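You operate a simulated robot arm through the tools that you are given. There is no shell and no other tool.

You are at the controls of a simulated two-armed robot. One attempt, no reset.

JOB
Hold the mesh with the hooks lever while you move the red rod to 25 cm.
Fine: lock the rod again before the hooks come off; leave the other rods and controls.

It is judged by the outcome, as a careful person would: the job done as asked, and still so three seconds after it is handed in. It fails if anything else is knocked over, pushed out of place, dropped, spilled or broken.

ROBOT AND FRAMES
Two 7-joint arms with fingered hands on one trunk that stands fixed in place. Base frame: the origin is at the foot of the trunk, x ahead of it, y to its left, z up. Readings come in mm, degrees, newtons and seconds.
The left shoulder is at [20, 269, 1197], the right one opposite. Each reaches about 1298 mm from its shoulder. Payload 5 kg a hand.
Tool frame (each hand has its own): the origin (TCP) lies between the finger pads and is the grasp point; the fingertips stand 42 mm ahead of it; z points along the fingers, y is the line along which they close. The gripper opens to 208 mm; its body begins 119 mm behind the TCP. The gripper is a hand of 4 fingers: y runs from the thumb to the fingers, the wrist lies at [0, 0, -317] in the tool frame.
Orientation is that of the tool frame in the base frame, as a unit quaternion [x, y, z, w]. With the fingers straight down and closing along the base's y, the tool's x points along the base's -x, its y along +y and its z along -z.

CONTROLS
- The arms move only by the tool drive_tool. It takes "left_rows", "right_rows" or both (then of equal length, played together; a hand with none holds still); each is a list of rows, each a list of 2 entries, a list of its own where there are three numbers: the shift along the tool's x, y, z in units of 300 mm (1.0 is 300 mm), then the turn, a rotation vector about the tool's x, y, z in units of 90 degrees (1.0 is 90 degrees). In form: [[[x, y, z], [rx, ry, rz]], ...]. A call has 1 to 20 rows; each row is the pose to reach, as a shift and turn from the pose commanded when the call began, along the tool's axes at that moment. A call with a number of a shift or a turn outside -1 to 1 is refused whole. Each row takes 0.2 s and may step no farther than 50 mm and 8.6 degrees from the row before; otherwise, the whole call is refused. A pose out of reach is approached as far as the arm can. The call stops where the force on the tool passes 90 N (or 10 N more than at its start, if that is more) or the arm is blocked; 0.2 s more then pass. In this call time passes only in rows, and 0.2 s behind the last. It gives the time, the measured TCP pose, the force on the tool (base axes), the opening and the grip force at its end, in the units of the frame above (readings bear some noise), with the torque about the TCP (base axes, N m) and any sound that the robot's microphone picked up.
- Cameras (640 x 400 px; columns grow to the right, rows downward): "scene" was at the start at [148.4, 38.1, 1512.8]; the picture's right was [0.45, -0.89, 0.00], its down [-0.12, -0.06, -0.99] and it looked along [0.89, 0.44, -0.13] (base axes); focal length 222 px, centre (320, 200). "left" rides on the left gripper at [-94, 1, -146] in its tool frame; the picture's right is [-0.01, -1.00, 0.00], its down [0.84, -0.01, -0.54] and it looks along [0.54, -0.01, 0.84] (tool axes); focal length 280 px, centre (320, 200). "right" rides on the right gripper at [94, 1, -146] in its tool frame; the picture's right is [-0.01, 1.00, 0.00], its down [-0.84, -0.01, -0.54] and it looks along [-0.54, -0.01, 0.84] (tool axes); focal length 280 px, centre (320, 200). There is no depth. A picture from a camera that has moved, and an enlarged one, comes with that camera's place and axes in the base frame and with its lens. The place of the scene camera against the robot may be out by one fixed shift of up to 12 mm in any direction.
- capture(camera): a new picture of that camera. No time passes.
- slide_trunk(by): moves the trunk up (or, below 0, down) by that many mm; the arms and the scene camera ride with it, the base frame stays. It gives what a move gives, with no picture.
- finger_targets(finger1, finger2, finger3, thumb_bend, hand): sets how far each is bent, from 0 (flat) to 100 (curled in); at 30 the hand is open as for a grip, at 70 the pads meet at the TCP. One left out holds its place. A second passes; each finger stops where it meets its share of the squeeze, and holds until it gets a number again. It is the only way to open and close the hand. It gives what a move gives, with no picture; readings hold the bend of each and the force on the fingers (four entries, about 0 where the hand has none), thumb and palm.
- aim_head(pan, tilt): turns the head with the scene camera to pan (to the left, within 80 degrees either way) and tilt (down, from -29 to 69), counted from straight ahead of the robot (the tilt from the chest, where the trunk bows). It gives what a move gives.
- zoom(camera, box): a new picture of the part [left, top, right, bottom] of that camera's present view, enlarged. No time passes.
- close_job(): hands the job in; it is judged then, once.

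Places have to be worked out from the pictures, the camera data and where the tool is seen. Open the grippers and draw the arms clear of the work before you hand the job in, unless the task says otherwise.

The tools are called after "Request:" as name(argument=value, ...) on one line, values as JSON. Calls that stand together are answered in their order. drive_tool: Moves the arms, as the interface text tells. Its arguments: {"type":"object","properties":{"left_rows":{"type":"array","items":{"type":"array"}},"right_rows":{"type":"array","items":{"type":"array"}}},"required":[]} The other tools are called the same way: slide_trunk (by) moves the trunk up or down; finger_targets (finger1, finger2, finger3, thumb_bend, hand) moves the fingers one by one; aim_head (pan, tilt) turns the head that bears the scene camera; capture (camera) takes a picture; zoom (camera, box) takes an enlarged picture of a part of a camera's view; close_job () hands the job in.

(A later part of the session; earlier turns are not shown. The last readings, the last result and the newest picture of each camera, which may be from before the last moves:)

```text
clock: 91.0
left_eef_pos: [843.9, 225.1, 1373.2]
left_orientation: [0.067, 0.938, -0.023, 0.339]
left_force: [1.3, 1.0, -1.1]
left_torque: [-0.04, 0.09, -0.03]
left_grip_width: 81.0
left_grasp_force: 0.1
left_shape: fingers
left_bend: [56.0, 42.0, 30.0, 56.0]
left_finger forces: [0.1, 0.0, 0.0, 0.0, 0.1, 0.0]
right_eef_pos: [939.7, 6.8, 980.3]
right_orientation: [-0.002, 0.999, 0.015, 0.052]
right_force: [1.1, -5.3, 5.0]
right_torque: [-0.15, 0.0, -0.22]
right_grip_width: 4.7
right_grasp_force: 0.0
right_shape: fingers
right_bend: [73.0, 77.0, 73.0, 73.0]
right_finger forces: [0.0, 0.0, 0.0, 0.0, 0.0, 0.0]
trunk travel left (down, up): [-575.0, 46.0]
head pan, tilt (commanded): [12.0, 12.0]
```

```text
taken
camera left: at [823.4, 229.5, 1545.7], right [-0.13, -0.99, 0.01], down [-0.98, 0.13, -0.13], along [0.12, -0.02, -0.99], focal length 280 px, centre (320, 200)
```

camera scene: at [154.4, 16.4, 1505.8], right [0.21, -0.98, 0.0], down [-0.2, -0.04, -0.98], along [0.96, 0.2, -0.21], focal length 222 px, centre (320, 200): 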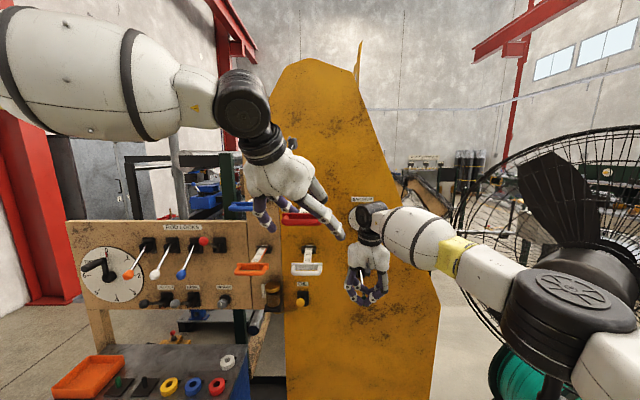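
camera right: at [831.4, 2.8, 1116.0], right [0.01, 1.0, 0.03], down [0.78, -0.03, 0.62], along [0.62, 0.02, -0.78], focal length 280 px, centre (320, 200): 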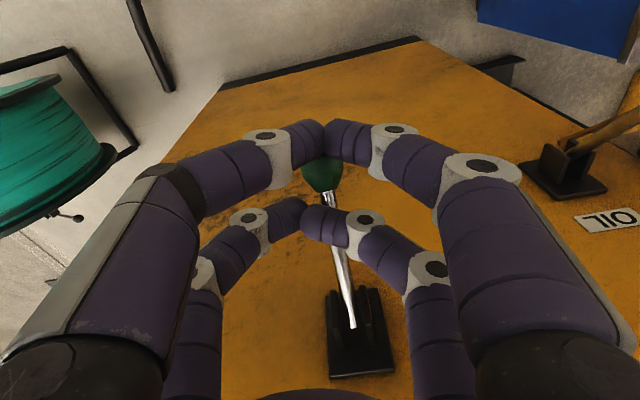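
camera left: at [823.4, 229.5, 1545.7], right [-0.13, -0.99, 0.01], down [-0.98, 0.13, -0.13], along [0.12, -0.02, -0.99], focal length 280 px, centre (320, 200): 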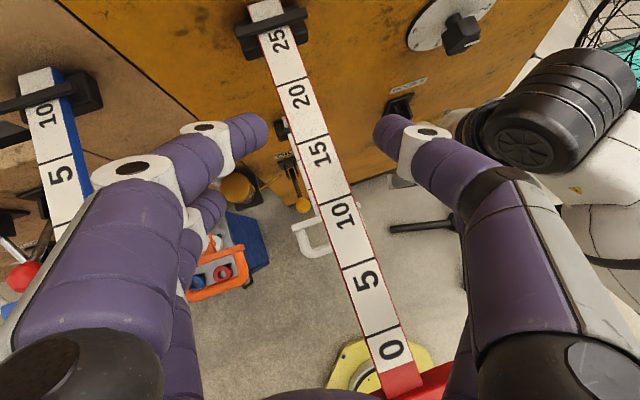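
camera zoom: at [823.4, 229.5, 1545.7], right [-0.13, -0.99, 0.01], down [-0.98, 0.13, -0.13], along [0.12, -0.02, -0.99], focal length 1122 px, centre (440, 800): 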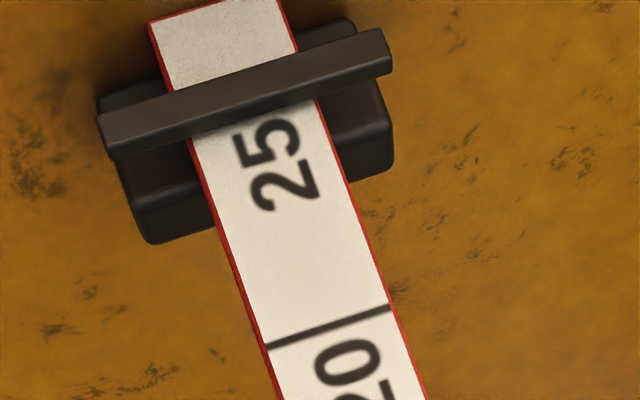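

The scale now reads 25 at the bar (25 label fully visible, mark under the bar; about 24.8–25.1). Now I leave the rod alone and go back to lock it: retreat up along the hand axis, then carry the left hand over to the lock levers.

Request:
drive_tool(left_rows=[[[0, 0, -0.08], [0, 0, 0]], [[0, 0, -0.16], [0, 0, 0]], [[0, 0, -0.24], [0, 0, 0]], [[0, 0, -0.31], [0, 0, 0]]])

Request:
drive_tool(left_rows=[[[0.031, 0.12, -0.027], [-0.016, 0, -0.019]], [[0.062, 0.24, -0.054], [-0.032, 0, -0.038]], [[0.092, 0.36, -0.081], [-0.048, 0, -0.057]], [[0.123, 0.48, -0.108], [-0.064, 0, -0.077]], [[0.154, 0.6, -0.135], [-0.08, 0, -0.096]], [[0.185, 0.72, -0.162], [-0.096, 0, -0.115]], [[0.215, 0.84, -0.189], [-0.112, 0, -0.134]], [[0.246, 0.959, -0.216], [-0.128, 0, -0.153]]])

Request:
finger_targets(hand="left", finger1=76, finger2=76, finger3=76, thumb_bend=76)

Request:
capture(camera="left")

Request:
capture(camera="right")

Request:
capture(camera="scene")

```text
clock: 92.0
left_eef_pos: [784.2, 235.8, 1443.7]
left_orientation: [0.067, 0.937, -0.023, 0.341]
left_force: [-0.4, 0.1, -0.3]
left_torque: [0.04, -0.06, 0.0]
left_grip_width: 80.6
left_grasp_force: 0.1
left_shape: fingers
left_bend: [56.0, 42.0, 30.0, 56.0]
left_finger forces: [0.0, 0.1, 0.0, 0.0, 0.1, 0.1]
right_eef_pos: [937.3, 8.5, 983.0]
right_orientation: [-0.004, 0.998, 0.016, 0.053]
right_force: [-3.5, -5.2, 5.4]
right_torque: [-0.06, -0.08, -0.2]
right_grip_width: 4.9
right_grasp_force: 9.6
right_shape: fingers
right_bend: [73.0, 76.0, 73.0, 73.0]
right_finger forces: [0.0, 19.1, 0.0, 0.0, 0.0, 0.0]
trunk travel left (down, up): [-575.0, 46.0]
head pan, tilt (commanded): [12.0, 12.0]
```

```text
clock: 93.8
left_eef_pos: [730.3, 535.2, 1448.0]
left_orientation: [-0.081, 0.936, 0.03, 0.341]
left_force: [-0.4, 0.4, -0.4]
left_torque: [-0.09, -0.02, -0.09]
left_grip_width: 81.0
left_grasp_force: 0.1
left_shape: fingers
left_bend: [56.0, 42.0, 30.0, 56.0]
left_finger forces: [0.0, 0.0, 0.0, 0.0, 0.0, 0.0]
right_eef_pos: [938.3, 7.5, 981.2]
right_orientation: [-0.001, 0.999, 0.014, 0.052]
right_force: [-1.5, -5.3, 5.6]
right_torque: [-0.11, -0.18, -0.25]
right_grip_width: 5.0
right_grasp_force: 9.5
right_shape: fingers
right_bend: [73.0, 77.0, 73.0, 73.0]
right_finger forces: [0.0, 19.4, 0.0, 0.0, 0.0, 0.0]
trunk travel left (down, up): [-575.0, 46.0]
head pan, tilt (commanded): [12.0, 12.0]
```

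```text
clock: 94.8
left_eef_pos: [731.1, 534.2, 1446.8]
left_orientation: [-0.08, 0.936, 0.03, 0.34]
left_force: [0.2, 0.5, 0.5]
left_torque: [-0.03, -0.02, -0.01]
left_grip_width: 4.8
left_grasp_force: 0.0
left_shape: fingers
left_bend: [73.0, 76.0, 68.0, 73.0]
left_finger forces: [0.0, 0.1, 0.0, 0.1, 0.0, 0.0]
right_eef_pos: [938.2, 8.6, 981.7]
right_orientation: [-0.002, 0.999, 0.015, 0.052]
right_force: [-1.2, -5.9, 3.4]
right_torque: [-0.13, -0.19, -0.25]
right_grip_width: 5.2
right_grasp_force: 8.6
right_shape: fingers
right_bend: [73.0, 77.0, 73.0, 73.0]
right_finger forces: [0.1, 17.8, 0.0, 0.0, 0.0, 0.0]
trunk travel left (down, up): [-575.0, 46.0]
head pan, tilt (commanded): [12.0, 12.0]
```

```text
taken
camera left: at [708.2, 532.4, 1621.5], right [0.18, -0.98, 0.01], down [-0.97, -0.18, -0.13], along [0.13, 0.02, -0.99], focal length 280 px, centre (320, 200)
```

left: 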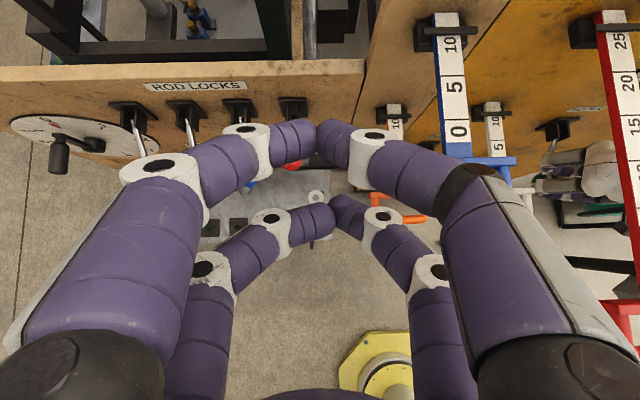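

```text
taken
camera right: at [829.7, 4.2, 1117.4], right [0.01, 1.0, 0.03], down [0.78, -0.03, 0.62], along [0.62, 0.02, -0.78], focal length 280 px, centre (320, 200)
```

right: 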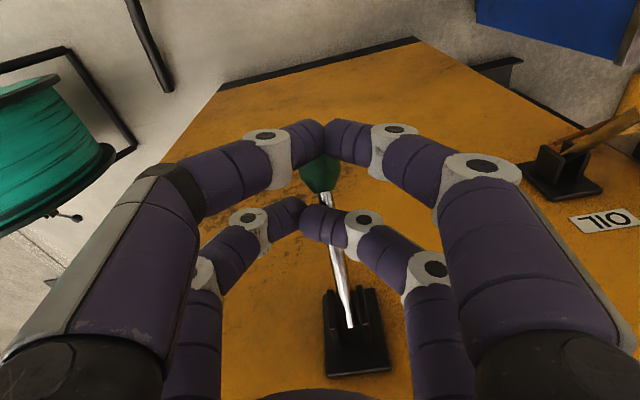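

```text
taken
camera scene: at [156.4, 15.9, 1505.5], right [0.21, -0.98, 0.0], down [-0.2, -0.04, -0.98], along [0.96, 0.2, -0.21], focal length 222 px, centre (320, 200)
```

scene: 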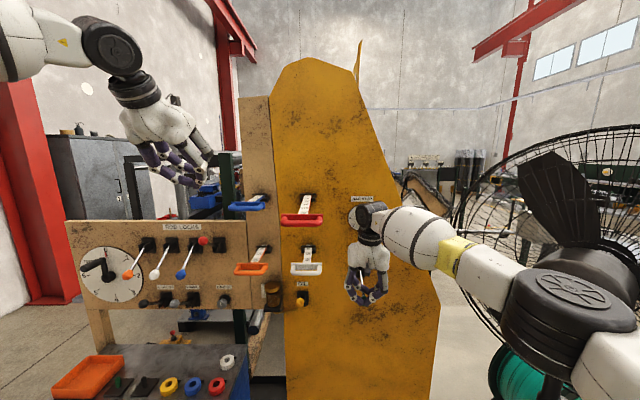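

Everything else is unchanged, and hooks still held. I even out the left fist, then bring it to just above the raised red lock lever.

Request:
finger_targets(hand="left", finger2=72, finger3=76)

Request:
drive_tool(left_rows=[[[0, 0.04, 0.1], [0, 0, 0]], [[0, 0.08, 0.2], [0, 0, 0]], [[0, 0.12, 0.3], [0, 0, 0]], [[0, 0.158, 0.4], [0, 0, 0]], [[0, 0.158, 0.5], [0, 0, 0]], [[0, 0.158, 0.6], [0, 0, 0]], [[0, 0.158, 0.69], [0, 0, 0]]])

Request:
capture(camera="left")

Request:
zoom(camera="scene", box=[100, 120, 280, 290])

```text
clock: 95.8
left_eef_pos: [731.8, 535.6, 1448.4]
left_orientation: [-0.081, 0.936, 0.032, 0.341]
left_force: [-0.2, -0.7, -1.1]
left_torque: [-0.02, 0.0, 0.0]
left_grip_width: 5.0
left_grasp_force: 0.1
left_shape: fingers
left_bend: [73.0, 71.0, 75.0, 73.0]
left_finger forces: [0.0, 0.0, 0.1, 0.1, 0.0, 0.0]
right_eef_pos: [937.5, 7.6, 982.3]
right_orientation: [-0.002, 0.999, 0.015, 0.052]
right_force: [-1.7, -6.3, 4.4]
right_torque: [-0.09, -0.15, -0.21]
right_grip_width: 4.9
right_grasp_force: 0.1
right_shape: fingers
right_bend: [73.0, 77.0, 73.0, 73.0]
right_finger forces: [0.0, 0.0, 0.0, 0.0, 0.0, 0.0]
trunk travel left (down, up): [-575.0, 46.0]
head pan, tilt (commanded): [12.0, 12.0]
```

```text
clock: 97.4
left_eef_pos: [848.2, 606.8, 1289.6]
left_orientation: [-0.08, 0.936, 0.03, 0.34]
left_force: [0.7, -0.3, -0.4]
left_torque: [-0.05, 0.0, -0.03]
left_grip_width: 5.0
left_grasp_force: 0.1
left_shape: fingers
left_bend: [73.0, 71.0, 75.0, 73.0]
left_finger forces: [0.1, 0.0, 0.0, 0.0, 0.1, 0.1]
right_eef_pos: [938.7, 8.4, 980.5]
right_orientation: [-0.002, 0.999, 0.014, 0.052]
right_force: [-0.6, -5.2, 4.1]
right_torque: [-0.11, -0.15, -0.2]
right_grip_width: 4.9
right_grasp_force: 0.1
right_shape: fingers
right_bend: [73.0, 77.0, 73.0, 73.0]
right_finger forces: [0.1, 0.0, 0.1, 0.0, 0.0, 0.0]
trunk travel left (down, up): [-575.0, 46.0]
head pan, tilt (commanded): [12.0, 12.0]
```

```text
taken
camera left: at [826.0, 603.6, 1463.9], right [0.18, -0.98, 0.01], down [-0.97, -0.18, -0.13], along [0.13, 0.02, -0.99], focal length 280 px, centre (320, 200)
```

left: 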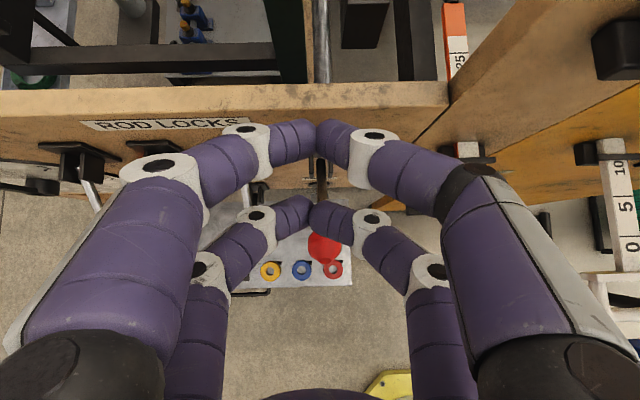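

```text
2.35 times, centred on (190, 205) of scene
camera zoom: at [156.5, 16.0, 1505.4], right [0.21, -0.98, 0.0], down [-0.2, -0.04, -0.98], along [0.96, 0.2, -0.21], focal length 523 px, centre (626, 188)
```

zoom: 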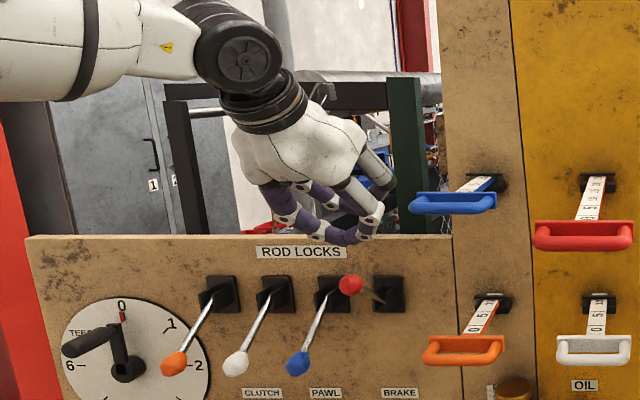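

The fist is aligned over the raised red lever (knob at about [820, 596, 1180]). I lower onto the shaft and begin pushing it down.

Request:
drive_tool(left_rows=[[[0.037, -0.004, 0.064], [0, 0, 0]], [[0.075, -0.009, 0.127], [0, 0, 0]], [[0.112, -0.013, 0.191], [0, 0, 0]], [[0.155, -0.015, 0.203], [0, 0, 0]], [[0.198, -0.016, 0.215], [0, 0, 0]]])

Request:
capture(camera="left")

Request:
zoom(camera="scene", box=[100, 160, 280, 290])

```text
clock: 98.6
left_eef_pos: [845.3, 599.2, 1203.0]
left_orientation: [-0.081, 0.936, 0.03, 0.341]
left_force: [2.2, 1.0, 1.5]
left_torque: [0.01, -0.02, -0.03]
left_grip_width: 5.0
left_grasp_force: 0.0
left_shape: fingers
left_bend: [73.0, 71.0, 75.0, 73.0]
left_finger forces: [0.1, 0.1, 0.0, 0.1, 0.0, 0.0]
right_eef_pos: [938.0, 8.5, 981.5]
right_orientation: [-0.001, 0.999, 0.014, 0.052]
right_force: [-1.2, -4.9, 5.0]
right_torque: [-0.05, -0.15, -0.17]
right_grip_width: 4.8
right_grasp_force: 8.6
right_shape: fingers
right_bend: [73.0, 77.0, 73.0, 73.0]
right_finger forces: [0.0, 16.9, 0.0, 0.0, 0.1, 0.0]
trunk travel left (down, up): [-575.0, 46.0]
head pan, tilt (commanded): [12.0, 12.0]
```

```text
taken
camera left: at [823.0, 595.7, 1377.5], right [0.18, -0.98, 0.01], down [-0.97, -0.18, -0.13], along [0.13, 0.02, -0.99], focal length 280 px, centre (320, 200)
```

left: 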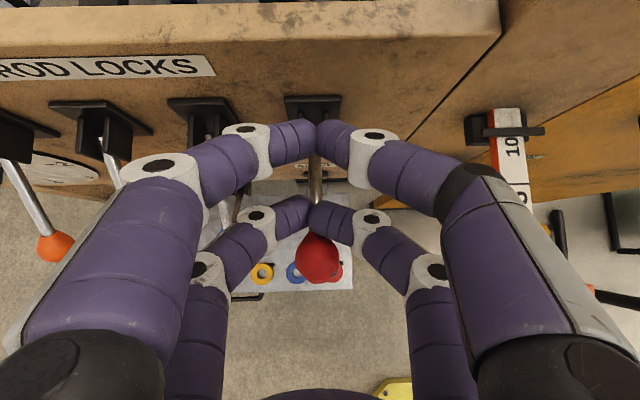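

```text
3.08 times, centred on (190, 225) of scene
camera zoom: at [156.4, 15.7, 1505.5], right [0.21, -0.98, 0.0], down [-0.2, -0.04, -0.98], along [0.96, 0.2, -0.21], focal length 684 px, centre (720, 123)
```

zoom: 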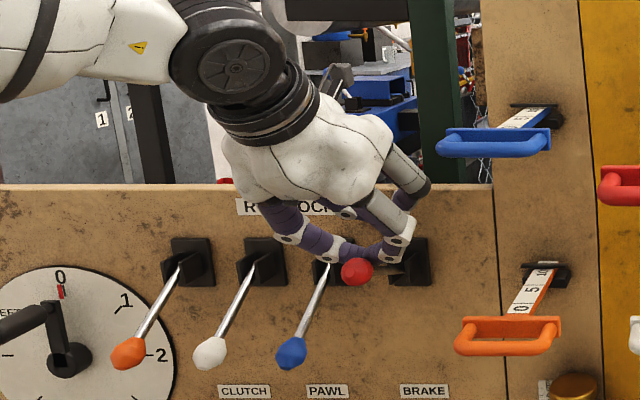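

The lever is following down, blue untouched. I continue along the arc to the locked (down) stop.

Request:
drive_tool(left_rows=[[[0.039, 0.003, 0.025], [0, 0, 0]], [[0.078, 0.007, 0.049], [0, 0, 0]], [[0.109, 0.006, 0.08], [0, 0, 0]], [[0.14, 0.006, 0.112], [0, 0, 0]], [[0.162, 0.006, 0.15], [0, 0, 0]], [[0.184, 0.007, 0.189], [0, 0, 0]], [[0.193, 0.008, 0.21], [0, 0, 0]]])

Request:
capture(camera="left")

Request:
zoom(camera="scene", box=[100, 180, 280, 310])

```text
clock: 100.2
left_eef_pos: [843.2, 601.9, 1116.5]
left_orientation: [-0.08, 0.936, 0.03, 0.34]
left_force: [-0.2, -0.2, 0.5]
left_torque: [0.0, -0.02, 0.01]
left_grip_width: 4.9
left_grasp_force: 0.1
left_shape: fingers
left_bend: [73.0, 71.0, 75.0, 73.0]
left_finger forces: [0.0, 0.0, 0.0, 0.0, 0.0, 0.0]
right_eef_pos: [937.1, 7.9, 982.2]
right_orientation: [-0.002, 0.999, 0.014, 0.052]
right_force: [-1.1, -5.7, 3.3]
right_torque: [-0.11, -0.09, -0.2]
right_grip_width: 4.9
right_grasp_force: 0.1
right_shape: fingers
right_bend: [73.0, 76.0, 73.0, 73.0]
right_finger forces: [0.0, 0.0, 0.0, 0.1, 0.1, 0.0]
trunk travel left (down, up): [-575.0, 46.0]
head pan, tilt (commanded): [12.0, 12.0]
```

```text
taken
camera left: at [820.6, 598.8, 1289.4], right [0.18, -0.98, 0.01], down [-0.97, -0.18, -0.13], along [0.13, 0.02, -0.99], focal length 280 px, centre (320, 200)
```

left: 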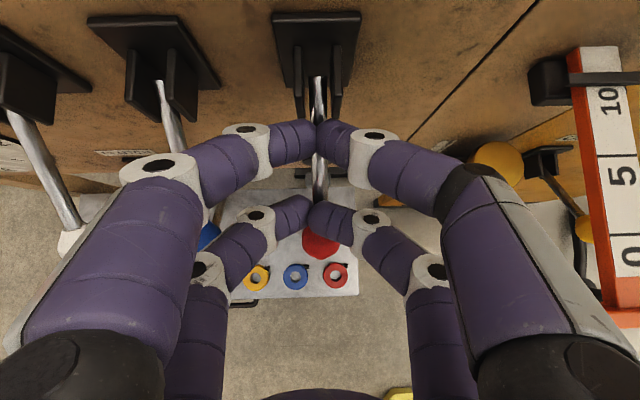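

```text
3.08 times, centred on (190, 245) of scene
camera zoom: at [156.2, 15.8, 1505.5], right [0.21, -0.98, 0.0], down [-0.2, -0.04, -0.98], along [0.96, 0.2, -0.21], focal length 684 px, centre (720, 62)
```

zoom: 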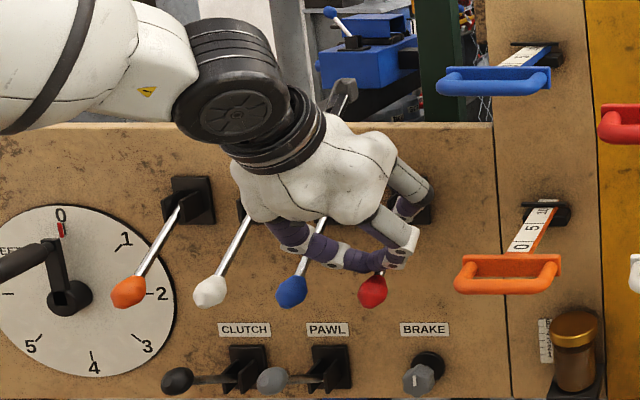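

The red knob is now level with the other three locked levers, but no stop force yet. I press a little further to be sure it's seated.

Request:
drive_tool(left_rows=[[[0.006, 0, 0.012], [0, 0, 0]], [[0.012, 0, 0.025], [0, 0, 0]], [[0.018, 0, 0.037], [0, 0, 0]]])

Request:
capture(camera="left")

```text
clock: 101.0
left_eef_pos: [843.3, 599.9, 1108.6]
left_orientation: [-0.08, 0.935, 0.031, 0.345]
left_force: [-8.9, -2.8, 26.4]
left_torque: [-0.13, 0.35, 0.03]
left_grip_width: 3.2
left_grasp_force: 16.8
left_shape: fingers
left_bend: [74.0, 71.0, 77.0, 74.0]
left_finger forces: [0.0, 0.0, 32.5, 0.0, 0.1, 0.1]
right_eef_pos: [935.9, 8.2, 982.7]
right_orientation: [-0.003, 0.998, 0.017, 0.053]
right_force: [-1.4, -1.3, 1.4]
right_torque: [0.0, -0.06, 0.0]
right_grip_width: 5.1
right_grasp_force: 0.1
right_shape: fingers
right_bend: [73.0, 76.0, 73.0, 73.0]
right_finger forces: [0.0, 0.0, 0.0, 0.0, 0.0, 0.0]
trunk travel left (down, up): [-575.0, 46.0]
head pan, tilt (commanded): [12.0, 12.0]
```

```text
taken
camera left: at [820.6, 597.9, 1282.5], right [0.18, -0.98, 0.01], down [-0.97, -0.18, -0.14], along [0.13, 0.02, -0.99], focal length 280 px, centre (320, 200)
```

left: 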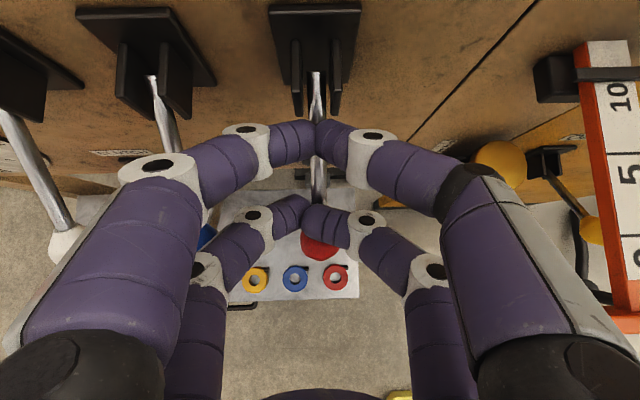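

The red lock is firmly at its stop (26 N). I retreat the left hand up and away.

Request:
drive_tool(left_rows=[[[-0.02, 0, -0.04], [0, 0, 0]], [[-0.02, 0, -0.13], [0, 0, 0]], [[-0.02, 0, -0.23], [0, 0, 0]], [[-0.02, 0, -0.34], [0, 0, 0]], [[-0.02, 0, -0.45], [0, 0, 0]], [[-0.02, 0, -0.55], [0, 0, 0]]])

Request:
capture(camera="scene")

Request:
zoom(camera="scene", box=[60, 200, 240, 330])

Request:
zoom(camera="scene", box=[270, 180, 340, 230])

Request:
capture(camera="right")

```text
clock: 102.4
left_eef_pos: [741.6, 585.9, 1235.8]
left_orientation: [-0.081, 0.936, 0.03, 0.341]
left_force: [0.1, 0.3, 0.0]
left_torque: [-0.03, -0.07, -0.01]
left_grip_width: 3.0
left_grasp_force: 0.1
left_shape: fingers
left_bend: [74.0, 71.0, 76.0, 74.0]
left_finger forces: [0.0, 0.0, 0.0, 0.0, 0.0, 0.1]
right_eef_pos: [936.9, 10.1, 983.4]
right_orientation: [-0.003, 0.999, 0.015, 0.052]
right_force: [-6.8, -5.2, 7.0]
right_torque: [-0.05, -0.16, -0.18]
right_grip_width: 5.0
right_grasp_force: 10.4
right_shape: fingers
right_bend: [73.0, 77.0, 73.0, 73.0]
right_finger forces: [0.1, 21.4, 0.0, 0.0, 0.1, 0.0]
trunk travel left (down, up): [-575.0, 46.0]
head pan, tilt (commanded): [12.0, 12.0]
```

```text
taken
camera scene: at [155.6, 16.1, 1505.7], right [0.21, -0.98, 0.0], down [-0.2, -0.04, -0.98], along [0.96, 0.2, -0.21], focal length 222 px, centre (320, 200)
```

scene: 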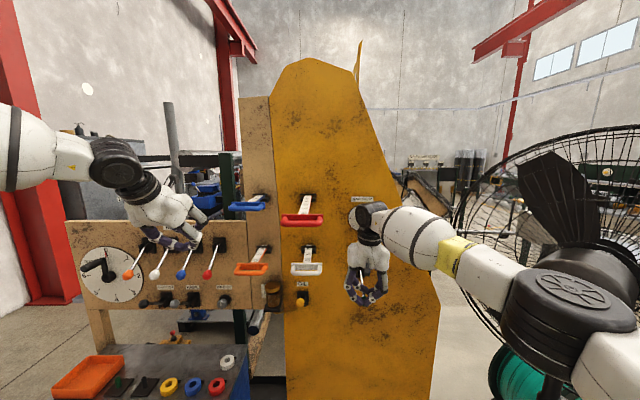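

```text
3.08 times, centred on (150, 265) of scene
camera zoom: at [155.6, 16.1, 1505.7], right [0.21, -0.98, 0.0], down [-0.2, -0.04, -0.98], along [0.96, 0.2, -0.21], focal length 684 px, centre (843, 0)
```

zoom: 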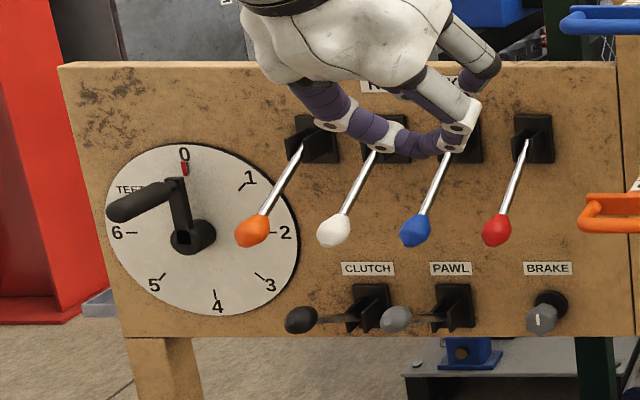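

```text
8.00 times, centred on (305, 205) of scene
camera zoom: at [155.6, 16.1, 1505.7], right [0.21, -0.98, 0.0], down [-0.2, -0.04, -0.98], along [0.96, 0.2, -0.21], focal length 1777 px, centre (440, 160)
```

zoom: 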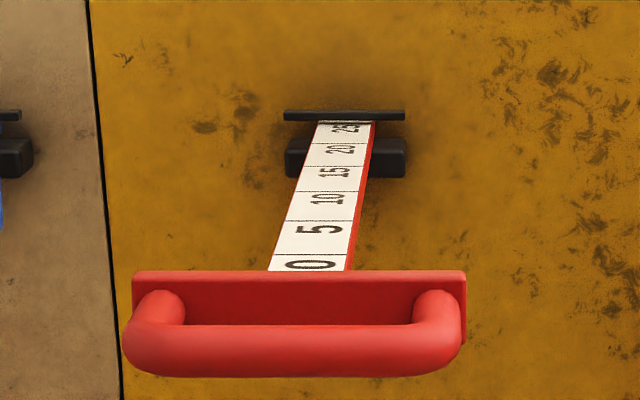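

```text
taken
camera right: at [828.7, 5.2, 1118.3], right [0.01, 1.0, 0.03], down [0.78, -0.03, 0.62], along [0.62, 0.02, -0.78], focal length 280 px, centre (320, 200)
```

right: 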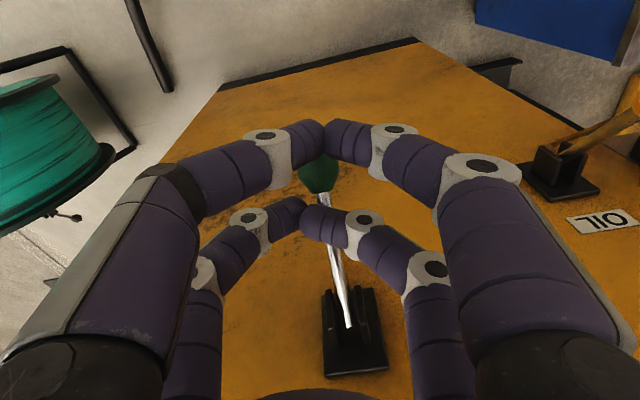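

All four locks are down, the scale reads 25, so now the hooks may come off. I lift the right fist slowly to see whether the hooks lever springs back or stays.

Request:
drive_tool(right_rows=[[[0, 0, -0.05], [0, 0, 0]], [[0, 0, -0.1], [0, 0, 0]], [[0, 0, -0.16], [0, 0, 0]], [[0, 0, -0.23], [0, 0, 0]], [[0, 0, -0.3], [0, 0, 0]]])

Request:
capture(camera="right")

Request:
zoom(camera="scene", box=[300, 180, 440, 320])

```text
clock: 103.6
left_eef_pos: [741.6, 586.0, 1235.3]
left_orientation: [-0.081, 0.936, 0.032, 0.341]
left_force: [0.2, -0.1, -0.6]
left_torque: [0.0, -0.01, -0.02]
left_grip_width: 2.8
left_grasp_force: 0.0
left_shape: fingers
left_bend: [74.0, 71.0, 76.0, 74.0]
left_finger forces: [0.1, 0.0, 0.0, 0.0, 0.0, 0.0]
right_eef_pos: [929.9, 6.6, 1070.7]
right_orientation: [-0.003, 0.998, 0.015, 0.053]
right_force: [-0.7, -0.3, 0.1]
right_torque: [0.01, -0.11, 0.0]
right_grip_width: 5.2
right_grasp_force: 0.0
right_shape: fingers
right_bend: [73.0, 76.0, 72.0, 73.0]
right_finger forces: [0.0, 0.0, 0.0, 0.0, 0.0, 0.0]
trunk travel left (down, up): [-575.0, 46.0]
head pan, tilt (commanded): [12.0, 12.0]
```

```text
taken
camera right: at [822.2, 2.8, 1206.8], right [0.01, 1.0, 0.03], down [0.78, -0.03, 0.62], along [0.62, 0.02, -0.78], focal length 280 px, centre (320, 200)
```

right: 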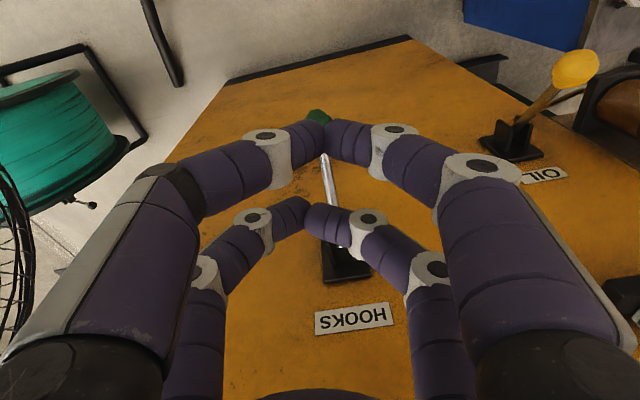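

```text
2.86 times, centred on (370, 250) of scene
camera zoom: at [156.2, 15.8, 1505.6], right [0.21, -0.98, 0.0], down [-0.2, -0.04, -0.98], along [0.96, 0.2, -0.21], focal length 635 px, centre (177, 57)
```

zoom: 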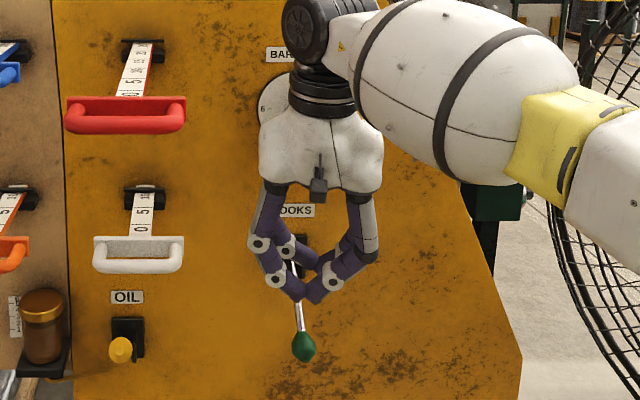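

The hooks lever latches down, so I must lift it back. I open the right hand (fingers 2/3 to straddle the shaft, finger1/thumb clear of the knob), lower it around the lever, and close only fingers 2/3 beneath the shaft.

Request:
finger_targets(hand="right", finger1=46, finger2=50, finger3=50, thumb_bend=46)

Request:
capture(camera="right")

Request:
drive_tool(right_rows=[[[-0.006, 0.001, 0.078], [0, 0, 0]], [[-0.013, 0.002, 0.155], [0, 0, 0]], [[-0.02, 0.003, 0.233], [0, 0, 0]], [[-0.026, 0.004, 0.31], [0, 0, 0]], [[-0.032, 0.005, 0.388], [0, 0, 0]]])

Request:
capture(camera="right")

```text
clock: 104.6
left_eef_pos: [743.2, 585.2, 1236.8]
left_orientation: [-0.081, 0.936, 0.03, 0.34]
left_force: [0.5, 0.0, 0.2]
left_torque: [0.02, 0.01, 0.0]
left_grip_width: 3.0
left_grasp_force: 0.0
left_shape: fingers
left_bend: [74.0, 71.0, 76.0, 74.0]
left_finger forces: [0.0, 0.0, 0.1, 0.0, 0.0, 0.1]
right_eef_pos: [931.0, 7.4, 1070.2]
right_orientation: [-0.003, 0.999, 0.015, 0.053]
right_force: [0.4, 0.1, -0.2]
right_torque: [0.01, 0.01, 0.05]
right_grip_width: 133.9
right_grasp_force: 0.1
right_shape: fingers
right_bend: [46.0, 50.0, 50.0, 46.0]
right_finger forces: [0.1, 0.1, 0.0, 0.0, 0.0, 0.1]
trunk travel left (down, up): [-575.0, 46.0]
head pan, tilt (commanded): [12.0, 12.0]
```

```text
taken
camera right: at [822.9, 3.2, 1206.3], right [0.01, 1.0, 0.03], down [0.78, -0.03, 0.62], along [0.62, 0.02, -0.78], focal length 280 px, centre (320, 200)
```

right: 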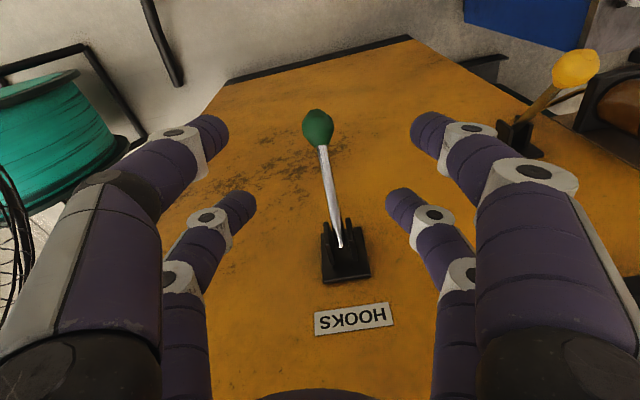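

```text
clock: 105.8
left_eef_pos: [743.1, 585.4, 1233.5]
left_orientation: [-0.081, 0.936, 0.03, 0.34]
left_force: [1.1, 0.4, -0.1]
left_torque: [-0.01, 0.03, -0.01]
left_grip_width: 2.7
left_grasp_force: 0.1
left_shape: fingers
left_bend: [74.0, 71.0, 76.0, 74.0]
left_finger forces: [0.0, 0.0, 0.0, 0.0, 0.0, 0.0]
right_eef_pos: [952.8, 11.9, 955.1]
right_orientation: [-0.002, 0.999, 0.015, 0.052]
right_force: [0.3, 0.3, 1.0]
right_torque: [-0.02, 0.04, -0.01]
right_grip_width: 134.1
right_grasp_force: 0.0
right_shape: fingers
right_bend: [46.0, 50.0, 50.0, 46.0]
right_finger forces: [0.0, 0.1, 0.0, 0.0, 0.1, 0.1]
trunk travel left (down, up): [-575.0, 46.0]
head pan, tilt (commanded): [12.0, 12.0]
```

```text
taken
camera right: at [844.7, 7.6, 1090.9], right [0.01, 1.0, 0.03], down [0.78, -0.03, 0.62], along [0.62, 0.02, -0.78], focal length 280 px, centre (320, 200)
```

right: 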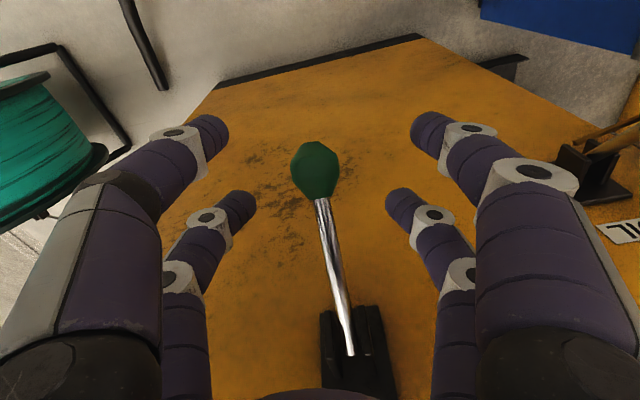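

The shaft lies between fingers 2/3 with their tips well below it. I close those two under the shaft.

Request:
finger_targets(hand="right", finger2=76, finger3=76)

Request:
capture(camera="right")

```text
clock: 106.8
left_eef_pos: [742.0, 586.0, 1236.4]
left_orientation: [-0.08, 0.936, 0.03, 0.341]
left_force: [-0.7, 0.1, 0.1]
left_torque: [0.02, 0.02, -0.02]
left_grip_width: 3.0
left_grasp_force: 0.1
left_shape: fingers
left_bend: [74.0, 71.0, 76.0, 74.0]
left_finger forces: [0.0, 0.0, 0.0, 0.1, 0.1, 0.0]
right_eef_pos: [951.8, 10.8, 955.6]
right_orientation: [-0.003, 0.998, 0.015, 0.053]
right_force: [-0.1, 0.4, 0.5]
right_torque: [0.0, 0.0, -0.03]
right_grip_width: 133.6
right_grasp_force: 0.0
right_shape: fingers
right_bend: [46.0, 73.0, 73.0, 46.0]
right_finger forces: [0.0, 0.0, 0.0, 0.0, 0.1, 0.1]
trunk travel left (down, up): [-575.0, 46.0]
head pan, tilt (commanded): [12.0, 12.0]
```

```text
taken
camera right: at [843.9, 7.3, 1091.9], right [0.01, 1.0, 0.03], down [0.78, -0.03, 0.62], along [0.62, 0.02, -0.78], focal length 280 px, centre (320, 200)
```

right: 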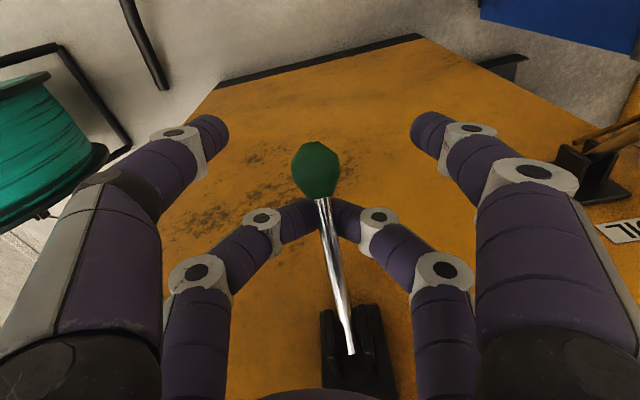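

Fingers 2/3 are closed beneath the shaft. I lift along the arc to bring the hooks lever back up.

Request:
drive_tool(right_rows=[[[-0.003, 0.003, -0.028], [0, 0, 0]], [[0.016, -0.001, -0.065], [0, 0, 0]], [[0.036, -0.005, -0.102], [0, 0, 0]], [[0.046, -0.007, -0.143], [0, 0, 0]], [[0.056, -0.009, -0.184], [0, 0, 0]], [[0.055, -0.008, -0.226], [0, 0, 0]], [[0.054, -0.008, -0.268], [0, 0, 0]], [[0.043, -0.005, -0.309], [0, 0, 0]], [[0.031, -0.002, -0.345], [0, 0, 0]]])

Request:
capture(camera="right")

Request:
zoom(camera="scene", box=[300, 180, 440, 320])

```text
clock: 108.8
left_eef_pos: [742.9, 584.4, 1235.7]
left_orientation: [-0.081, 0.936, 0.031, 0.341]
left_force: [0.3, 0.5, 0.0]
left_torque: [-0.02, 0.0, 0.01]
left_grip_width: 3.0
left_grasp_force: 0.1
left_shape: fingers
left_bend: [74.0, 71.0, 76.0, 74.0]
left_finger forces: [0.1, 0.0, 0.1, 0.1, 0.0, 0.0]
right_eef_pos: [929.8, 8.8, 1057.4]
right_orientation: [-0.003, 0.999, 0.015, 0.053]
right_force: [-1.7, -0.8, -1.4]
right_torque: [-0.05, 0.06, -0.03]
right_grip_width: 133.8
right_grasp_force: 0.1
right_shape: fingers
right_bend: [46.0, 73.0, 75.0, 46.0]
right_finger forces: [0.1, 0.0, 0.0, 0.1, 0.0, 0.0]
trunk travel left (down, up): [-575.0, 46.0]
head pan, tilt (commanded): [12.0, 12.0]
```

```text
taken
camera right: at [821.4, 5.5, 1193.5], right [0.01, 1.0, 0.03], down [0.78, -0.03, 0.62], along [0.62, 0.02, -0.78], focal length 280 px, centre (320, 200)
```

right: 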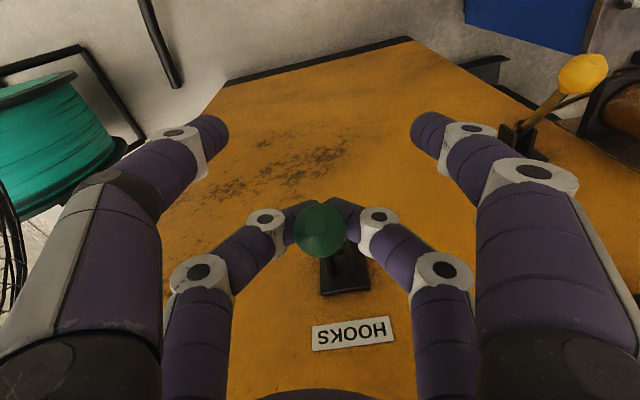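

```text
2.86 times, centred on (370, 250) of scene
camera zoom: at [156.8, 16.3, 1505.4], right [0.21, -0.98, 0.0], down [-0.2, -0.04, -0.98], along [0.96, 0.2, -0.21], focal length 635 px, centre (177, 57)
```

zoom: 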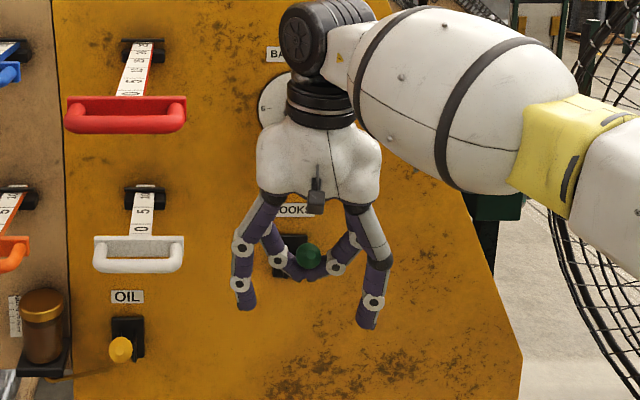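

The hooks lever is nearly up. I lift a bit more until it meets its upper stop.

Request:
drive_tool(right_rows=[[[-0.004, 0, -0.013], [0, 0, 0]], [[-0.009, 0, -0.026], [0, 0, 0]], [[-0.014, 0, -0.039], [0, 0, 0]]])

Request:
capture(camera="right")

```text
clock: 109.6
left_eef_pos: [743.8, 585.9, 1233.7]
left_orientation: [-0.081, 0.936, 0.031, 0.341]
left_force: [0.5, -0.2, 0.3]
left_torque: [-0.01, -0.03, 0.0]
left_grip_width: 2.7
left_grasp_force: 0.1
left_shape: fingers
left_bend: [74.0, 71.0, 76.0, 74.0]
left_finger forces: [0.1, 0.0, 0.0, 0.0, 0.1, 0.1]
right_eef_pos: [930.7, 7.3, 1067.4]
right_orientation: [-0.003, 0.999, 0.014, 0.048]
right_force: [-31.4, -3.6, -38.6]
right_torque: [-0.34, 2.02, 0.16]
right_grip_width: 133.6
right_grasp_force: 21.0
right_shape: fingers
right_bend: [46.0, 69.0, 73.0, 46.0]
right_finger forces: [0.0, 32.4, 9.7, 0.1, 0.1, 0.0]
trunk travel left (down, up): [-575.0, 46.0]
head pan, tilt (commanded): [12.0, 12.0]
```

```text
taken
camera right: at [824.0, 4.3, 1202.8], right [0.01, 1.0, 0.03], down [0.79, -0.02, 0.62], along [0.62, 0.02, -0.79], focal length 280 px, centre (320, 200)
```

right: 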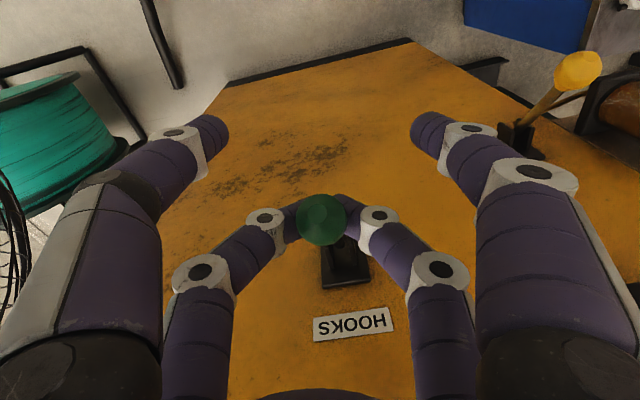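

The hooks lever is back at its upper stop. I relax, open the right fingers, and lift the hand straight up off the lever.

Request:
drive_tool(right_rows=[[[0.009, 0, 0.028], [0, 0, 0]]])

Request:
finger_targets(hand="right", finger1=46, finger2=48, finger3=48, thumb_bend=46)

Request:
drive_tool(right_rows=[[[0, 0, -0.08], [0, 0, 0]], [[0, 0, -0.16], [0, 0, 0]], [[0, 0, -0.25], [0, 0, 0]], [[0, 0, -0.35], [0, 0, 0]], [[0, 0, -0.45], [0, 0, 0]], [[0, 0, -0.53], [0, 0, 0]]])

Request:
capture(camera="right")

Request:
zoom(camera="scene", box=[300, 150, 460, 300])

```text
clock: 110.0
left_eef_pos: [742.4, 584.3, 1235.3]
left_orientation: [-0.08, 0.936, 0.03, 0.341]
left_force: [-0.1, -0.5, 0.0]
left_torque: [0.02, 0.02, 0.0]
left_grip_width: 2.8
left_grasp_force: 0.0
left_shape: fingers
left_bend: [74.0, 71.0, 76.0, 74.0]
left_finger forces: [0.0, 0.0, 0.1, 0.0, 0.0, 0.0]
right_eef_pos: [931.5, 8.8, 1061.6]
right_orientation: [-0.003, 0.999, 0.015, 0.052]
right_force: [-28.8, -3.0, -18.3]
right_torque: [-0.12, 1.23, 0.17]
right_grip_width: 134.0
right_grasp_force: 17.1
right_shape: fingers
right_bend: [46.0, 70.0, 73.0, 46.0]
right_finger forces: [0.0, 25.2, 9.2, 0.0, 0.0, 0.1]
trunk travel left (down, up): [-575.0, 46.0]
head pan, tilt (commanded): [12.0, 12.0]
```

```text
clock: 111.0
left_eef_pos: [742.3, 586.5, 1234.0]
left_orientation: [-0.08, 0.936, 0.029, 0.341]
left_force: [0.7, -0.3, 0.5]
left_torque: [0.01, -0.03, 0.05]
left_grip_width: 3.0
left_grasp_force: 0.0
left_shape: fingers
left_bend: [74.0, 71.0, 76.0, 74.0]
left_finger forces: [0.0, 0.0, 0.2, 0.0, 0.0, 0.1]
right_eef_pos: [932.0, 8.3, 1062.6]
right_orientation: [-0.003, 0.998, 0.015, 0.053]
right_force: [0.8, -0.2, -0.2]
right_torque: [-0.02, 0.03, -0.04]
right_grip_width: 134.0
right_grasp_force: 0.0
right_shape: fingers
right_bend: [46.0, 48.0, 48.0, 46.0]
right_finger forces: [0.0, 0.1, 0.0, 0.1, 0.0, 0.0]
trunk travel left (down, up): [-575.0, 46.0]
head pan, tilt (commanded): [12.0, 12.0]
```

```text
clock: 112.4
left_eef_pos: [743.7, 583.7, 1236.3]
left_orientation: [-0.081, 0.936, 0.032, 0.341]
left_force: [0.0, -0.7, 0.8]
left_torque: [0.13, 0.09, 0.1]
left_grip_width: 2.9
left_grasp_force: 0.0
left_shape: fingers
left_bend: [74.0, 71.0, 76.0, 74.0]
left_finger forces: [0.0, 0.0, 0.0, 0.1, 0.1, 0.0]
right_eef_pos: [907.0, -3.0, 1218.7]
right_orientation: [-0.002, 0.999, 0.017, 0.051]
right_force: [-0.6, -1.4, -0.5]
right_torque: [0.21, 0.01, 0.04]
right_grip_width: 133.8
right_grasp_force: 0.2
right_shape: fingers
right_bend: [46.0, 48.0, 48.0, 46.0]
right_finger forces: [0.1, 0.0, 0.0, 0.1, 0.1, 0.0]
right hand out of reach, approached as far as the arm can: row 6
trunk travel left (down, up): [-575.0, 46.0]
head pan, tilt (commanded): [12.0, 12.0]
```

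```text
taken
camera right: at [800.6, -6.6, 1355.0], right [0.01, 1.0, 0.03], down [0.78, -0.03, 0.62], along [0.62, 0.02, -0.78], focal length 280 px, centre (320, 200)
```

right: 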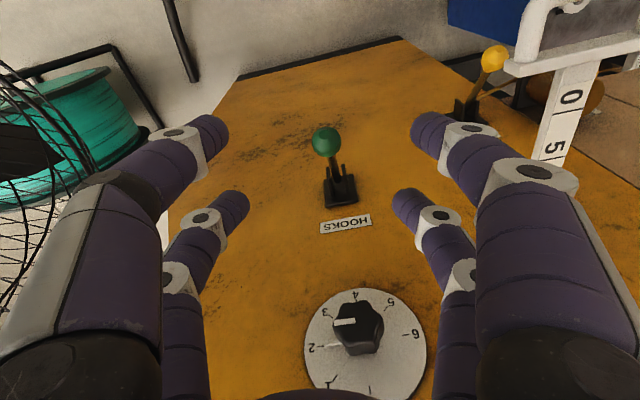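

```text
2.67 times, centred on (380, 225) of scene
camera zoom: at [156.7, 14.2, 1505.5], right [0.21, -0.98, 0.0], down [-0.2, -0.04, -0.98], along [0.96, 0.2, -0.21], focal length 592 px, centre (160, 133)
```

zoom: 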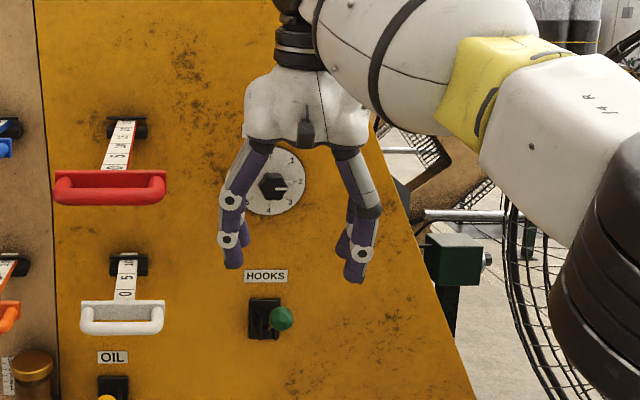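

Both levers are as they should be: red lock down, hooks back up. Now I draw both arms clear of the work.

Request:
drive_tool(right_rows=[[[0.09, -0.004, -0.06], [0, 0, 0]], [[0.17, -0.008, -0.14], [0, 0, 0]], [[0.25, -0.012, -0.23], [0, 0, 0]], [[0.33, -0.016, -0.32], [0, 0, 0]], [[0.41, -0.02, -0.41], [0, 0, 0]], [[0.48, -0.024, -0.5], [0, 0, 0]], [[0.55, -0.028, -0.59], [0, 0, 0]], [[0.624, -0.032, -0.672], [0, 0, 0]]], left_rows=[[[0, 0, -0.042], [0, 0, 0]], [[0, 0, -0.083], [0, 0, 0]], [[0, 0, -0.125], [0, 0, 0]], [[0, 0, -0.167], [0, 0, 0]], [[0, 0, -0.208], [0, 0, 0]], [[0, 0, -0.25], [0, 0, 0]], [[0, 0, -0.29], [0, 0, 0]], [[0, 0, -0.333], [0, 0, 0]]])

Request:
capture(camera="scene")

Request:
capture(camera="right")

```text
clock: 114.2
left_eef_pos: [681.6, 573.8, 1314.1]
left_orientation: [-0.08, 0.936, 0.03, 0.341]
left_force: [-0.7, -0.3, 0.9]
left_torque: [0.02, -0.01, -0.02]
left_grip_width: 2.9
left_grasp_force: 0.0
left_shape: fingers
left_bend: [74.0, 71.0, 76.0, 74.0]
left_finger forces: [0.0, 0.0, 0.0, 0.1, 0.0, 0.0]
right_eef_pos: [700.5, -15.1, 1401.3]
right_orientation: [-0.002, 0.999, 0.014, 0.052]
right_force: [0.2, -0.2, 0.4]
right_torque: [0.03, -0.09, -0.01]
right_grip_width: 134.2
right_grasp_force: 0.0
right_shape: fingers
right_bend: [46.0, 48.0, 48.0, 46.0]
right_finger forces: [0.1, 0.0, 0.0, 0.1, 0.1, 0.0]
trunk travel left (down, up): [-575.0, 46.0]
head pan, tilt (commanded): [12.0, 12.0]
```

```text
taken
camera scene: at [155.8, 15.7, 1505.7], right [0.21, -0.98, 0.0], down [-0.2, -0.04, -0.98], along [0.96, 0.2, -0.21], focal length 222 px, centre (320, 200)
```

scene: 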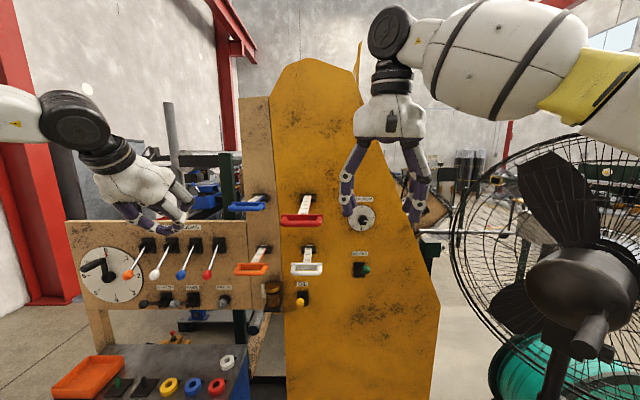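

```text
taken
camera right: at [592.9, -18.7, 1537.2], right [0.01, 1.0, 0.03], down [0.78, -0.03, 0.62], along [0.62, 0.02, -0.78], focal length 280 px, centre (320, 200)
```

right: 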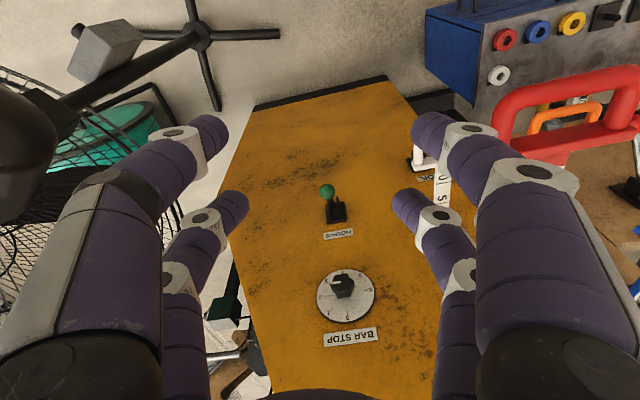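

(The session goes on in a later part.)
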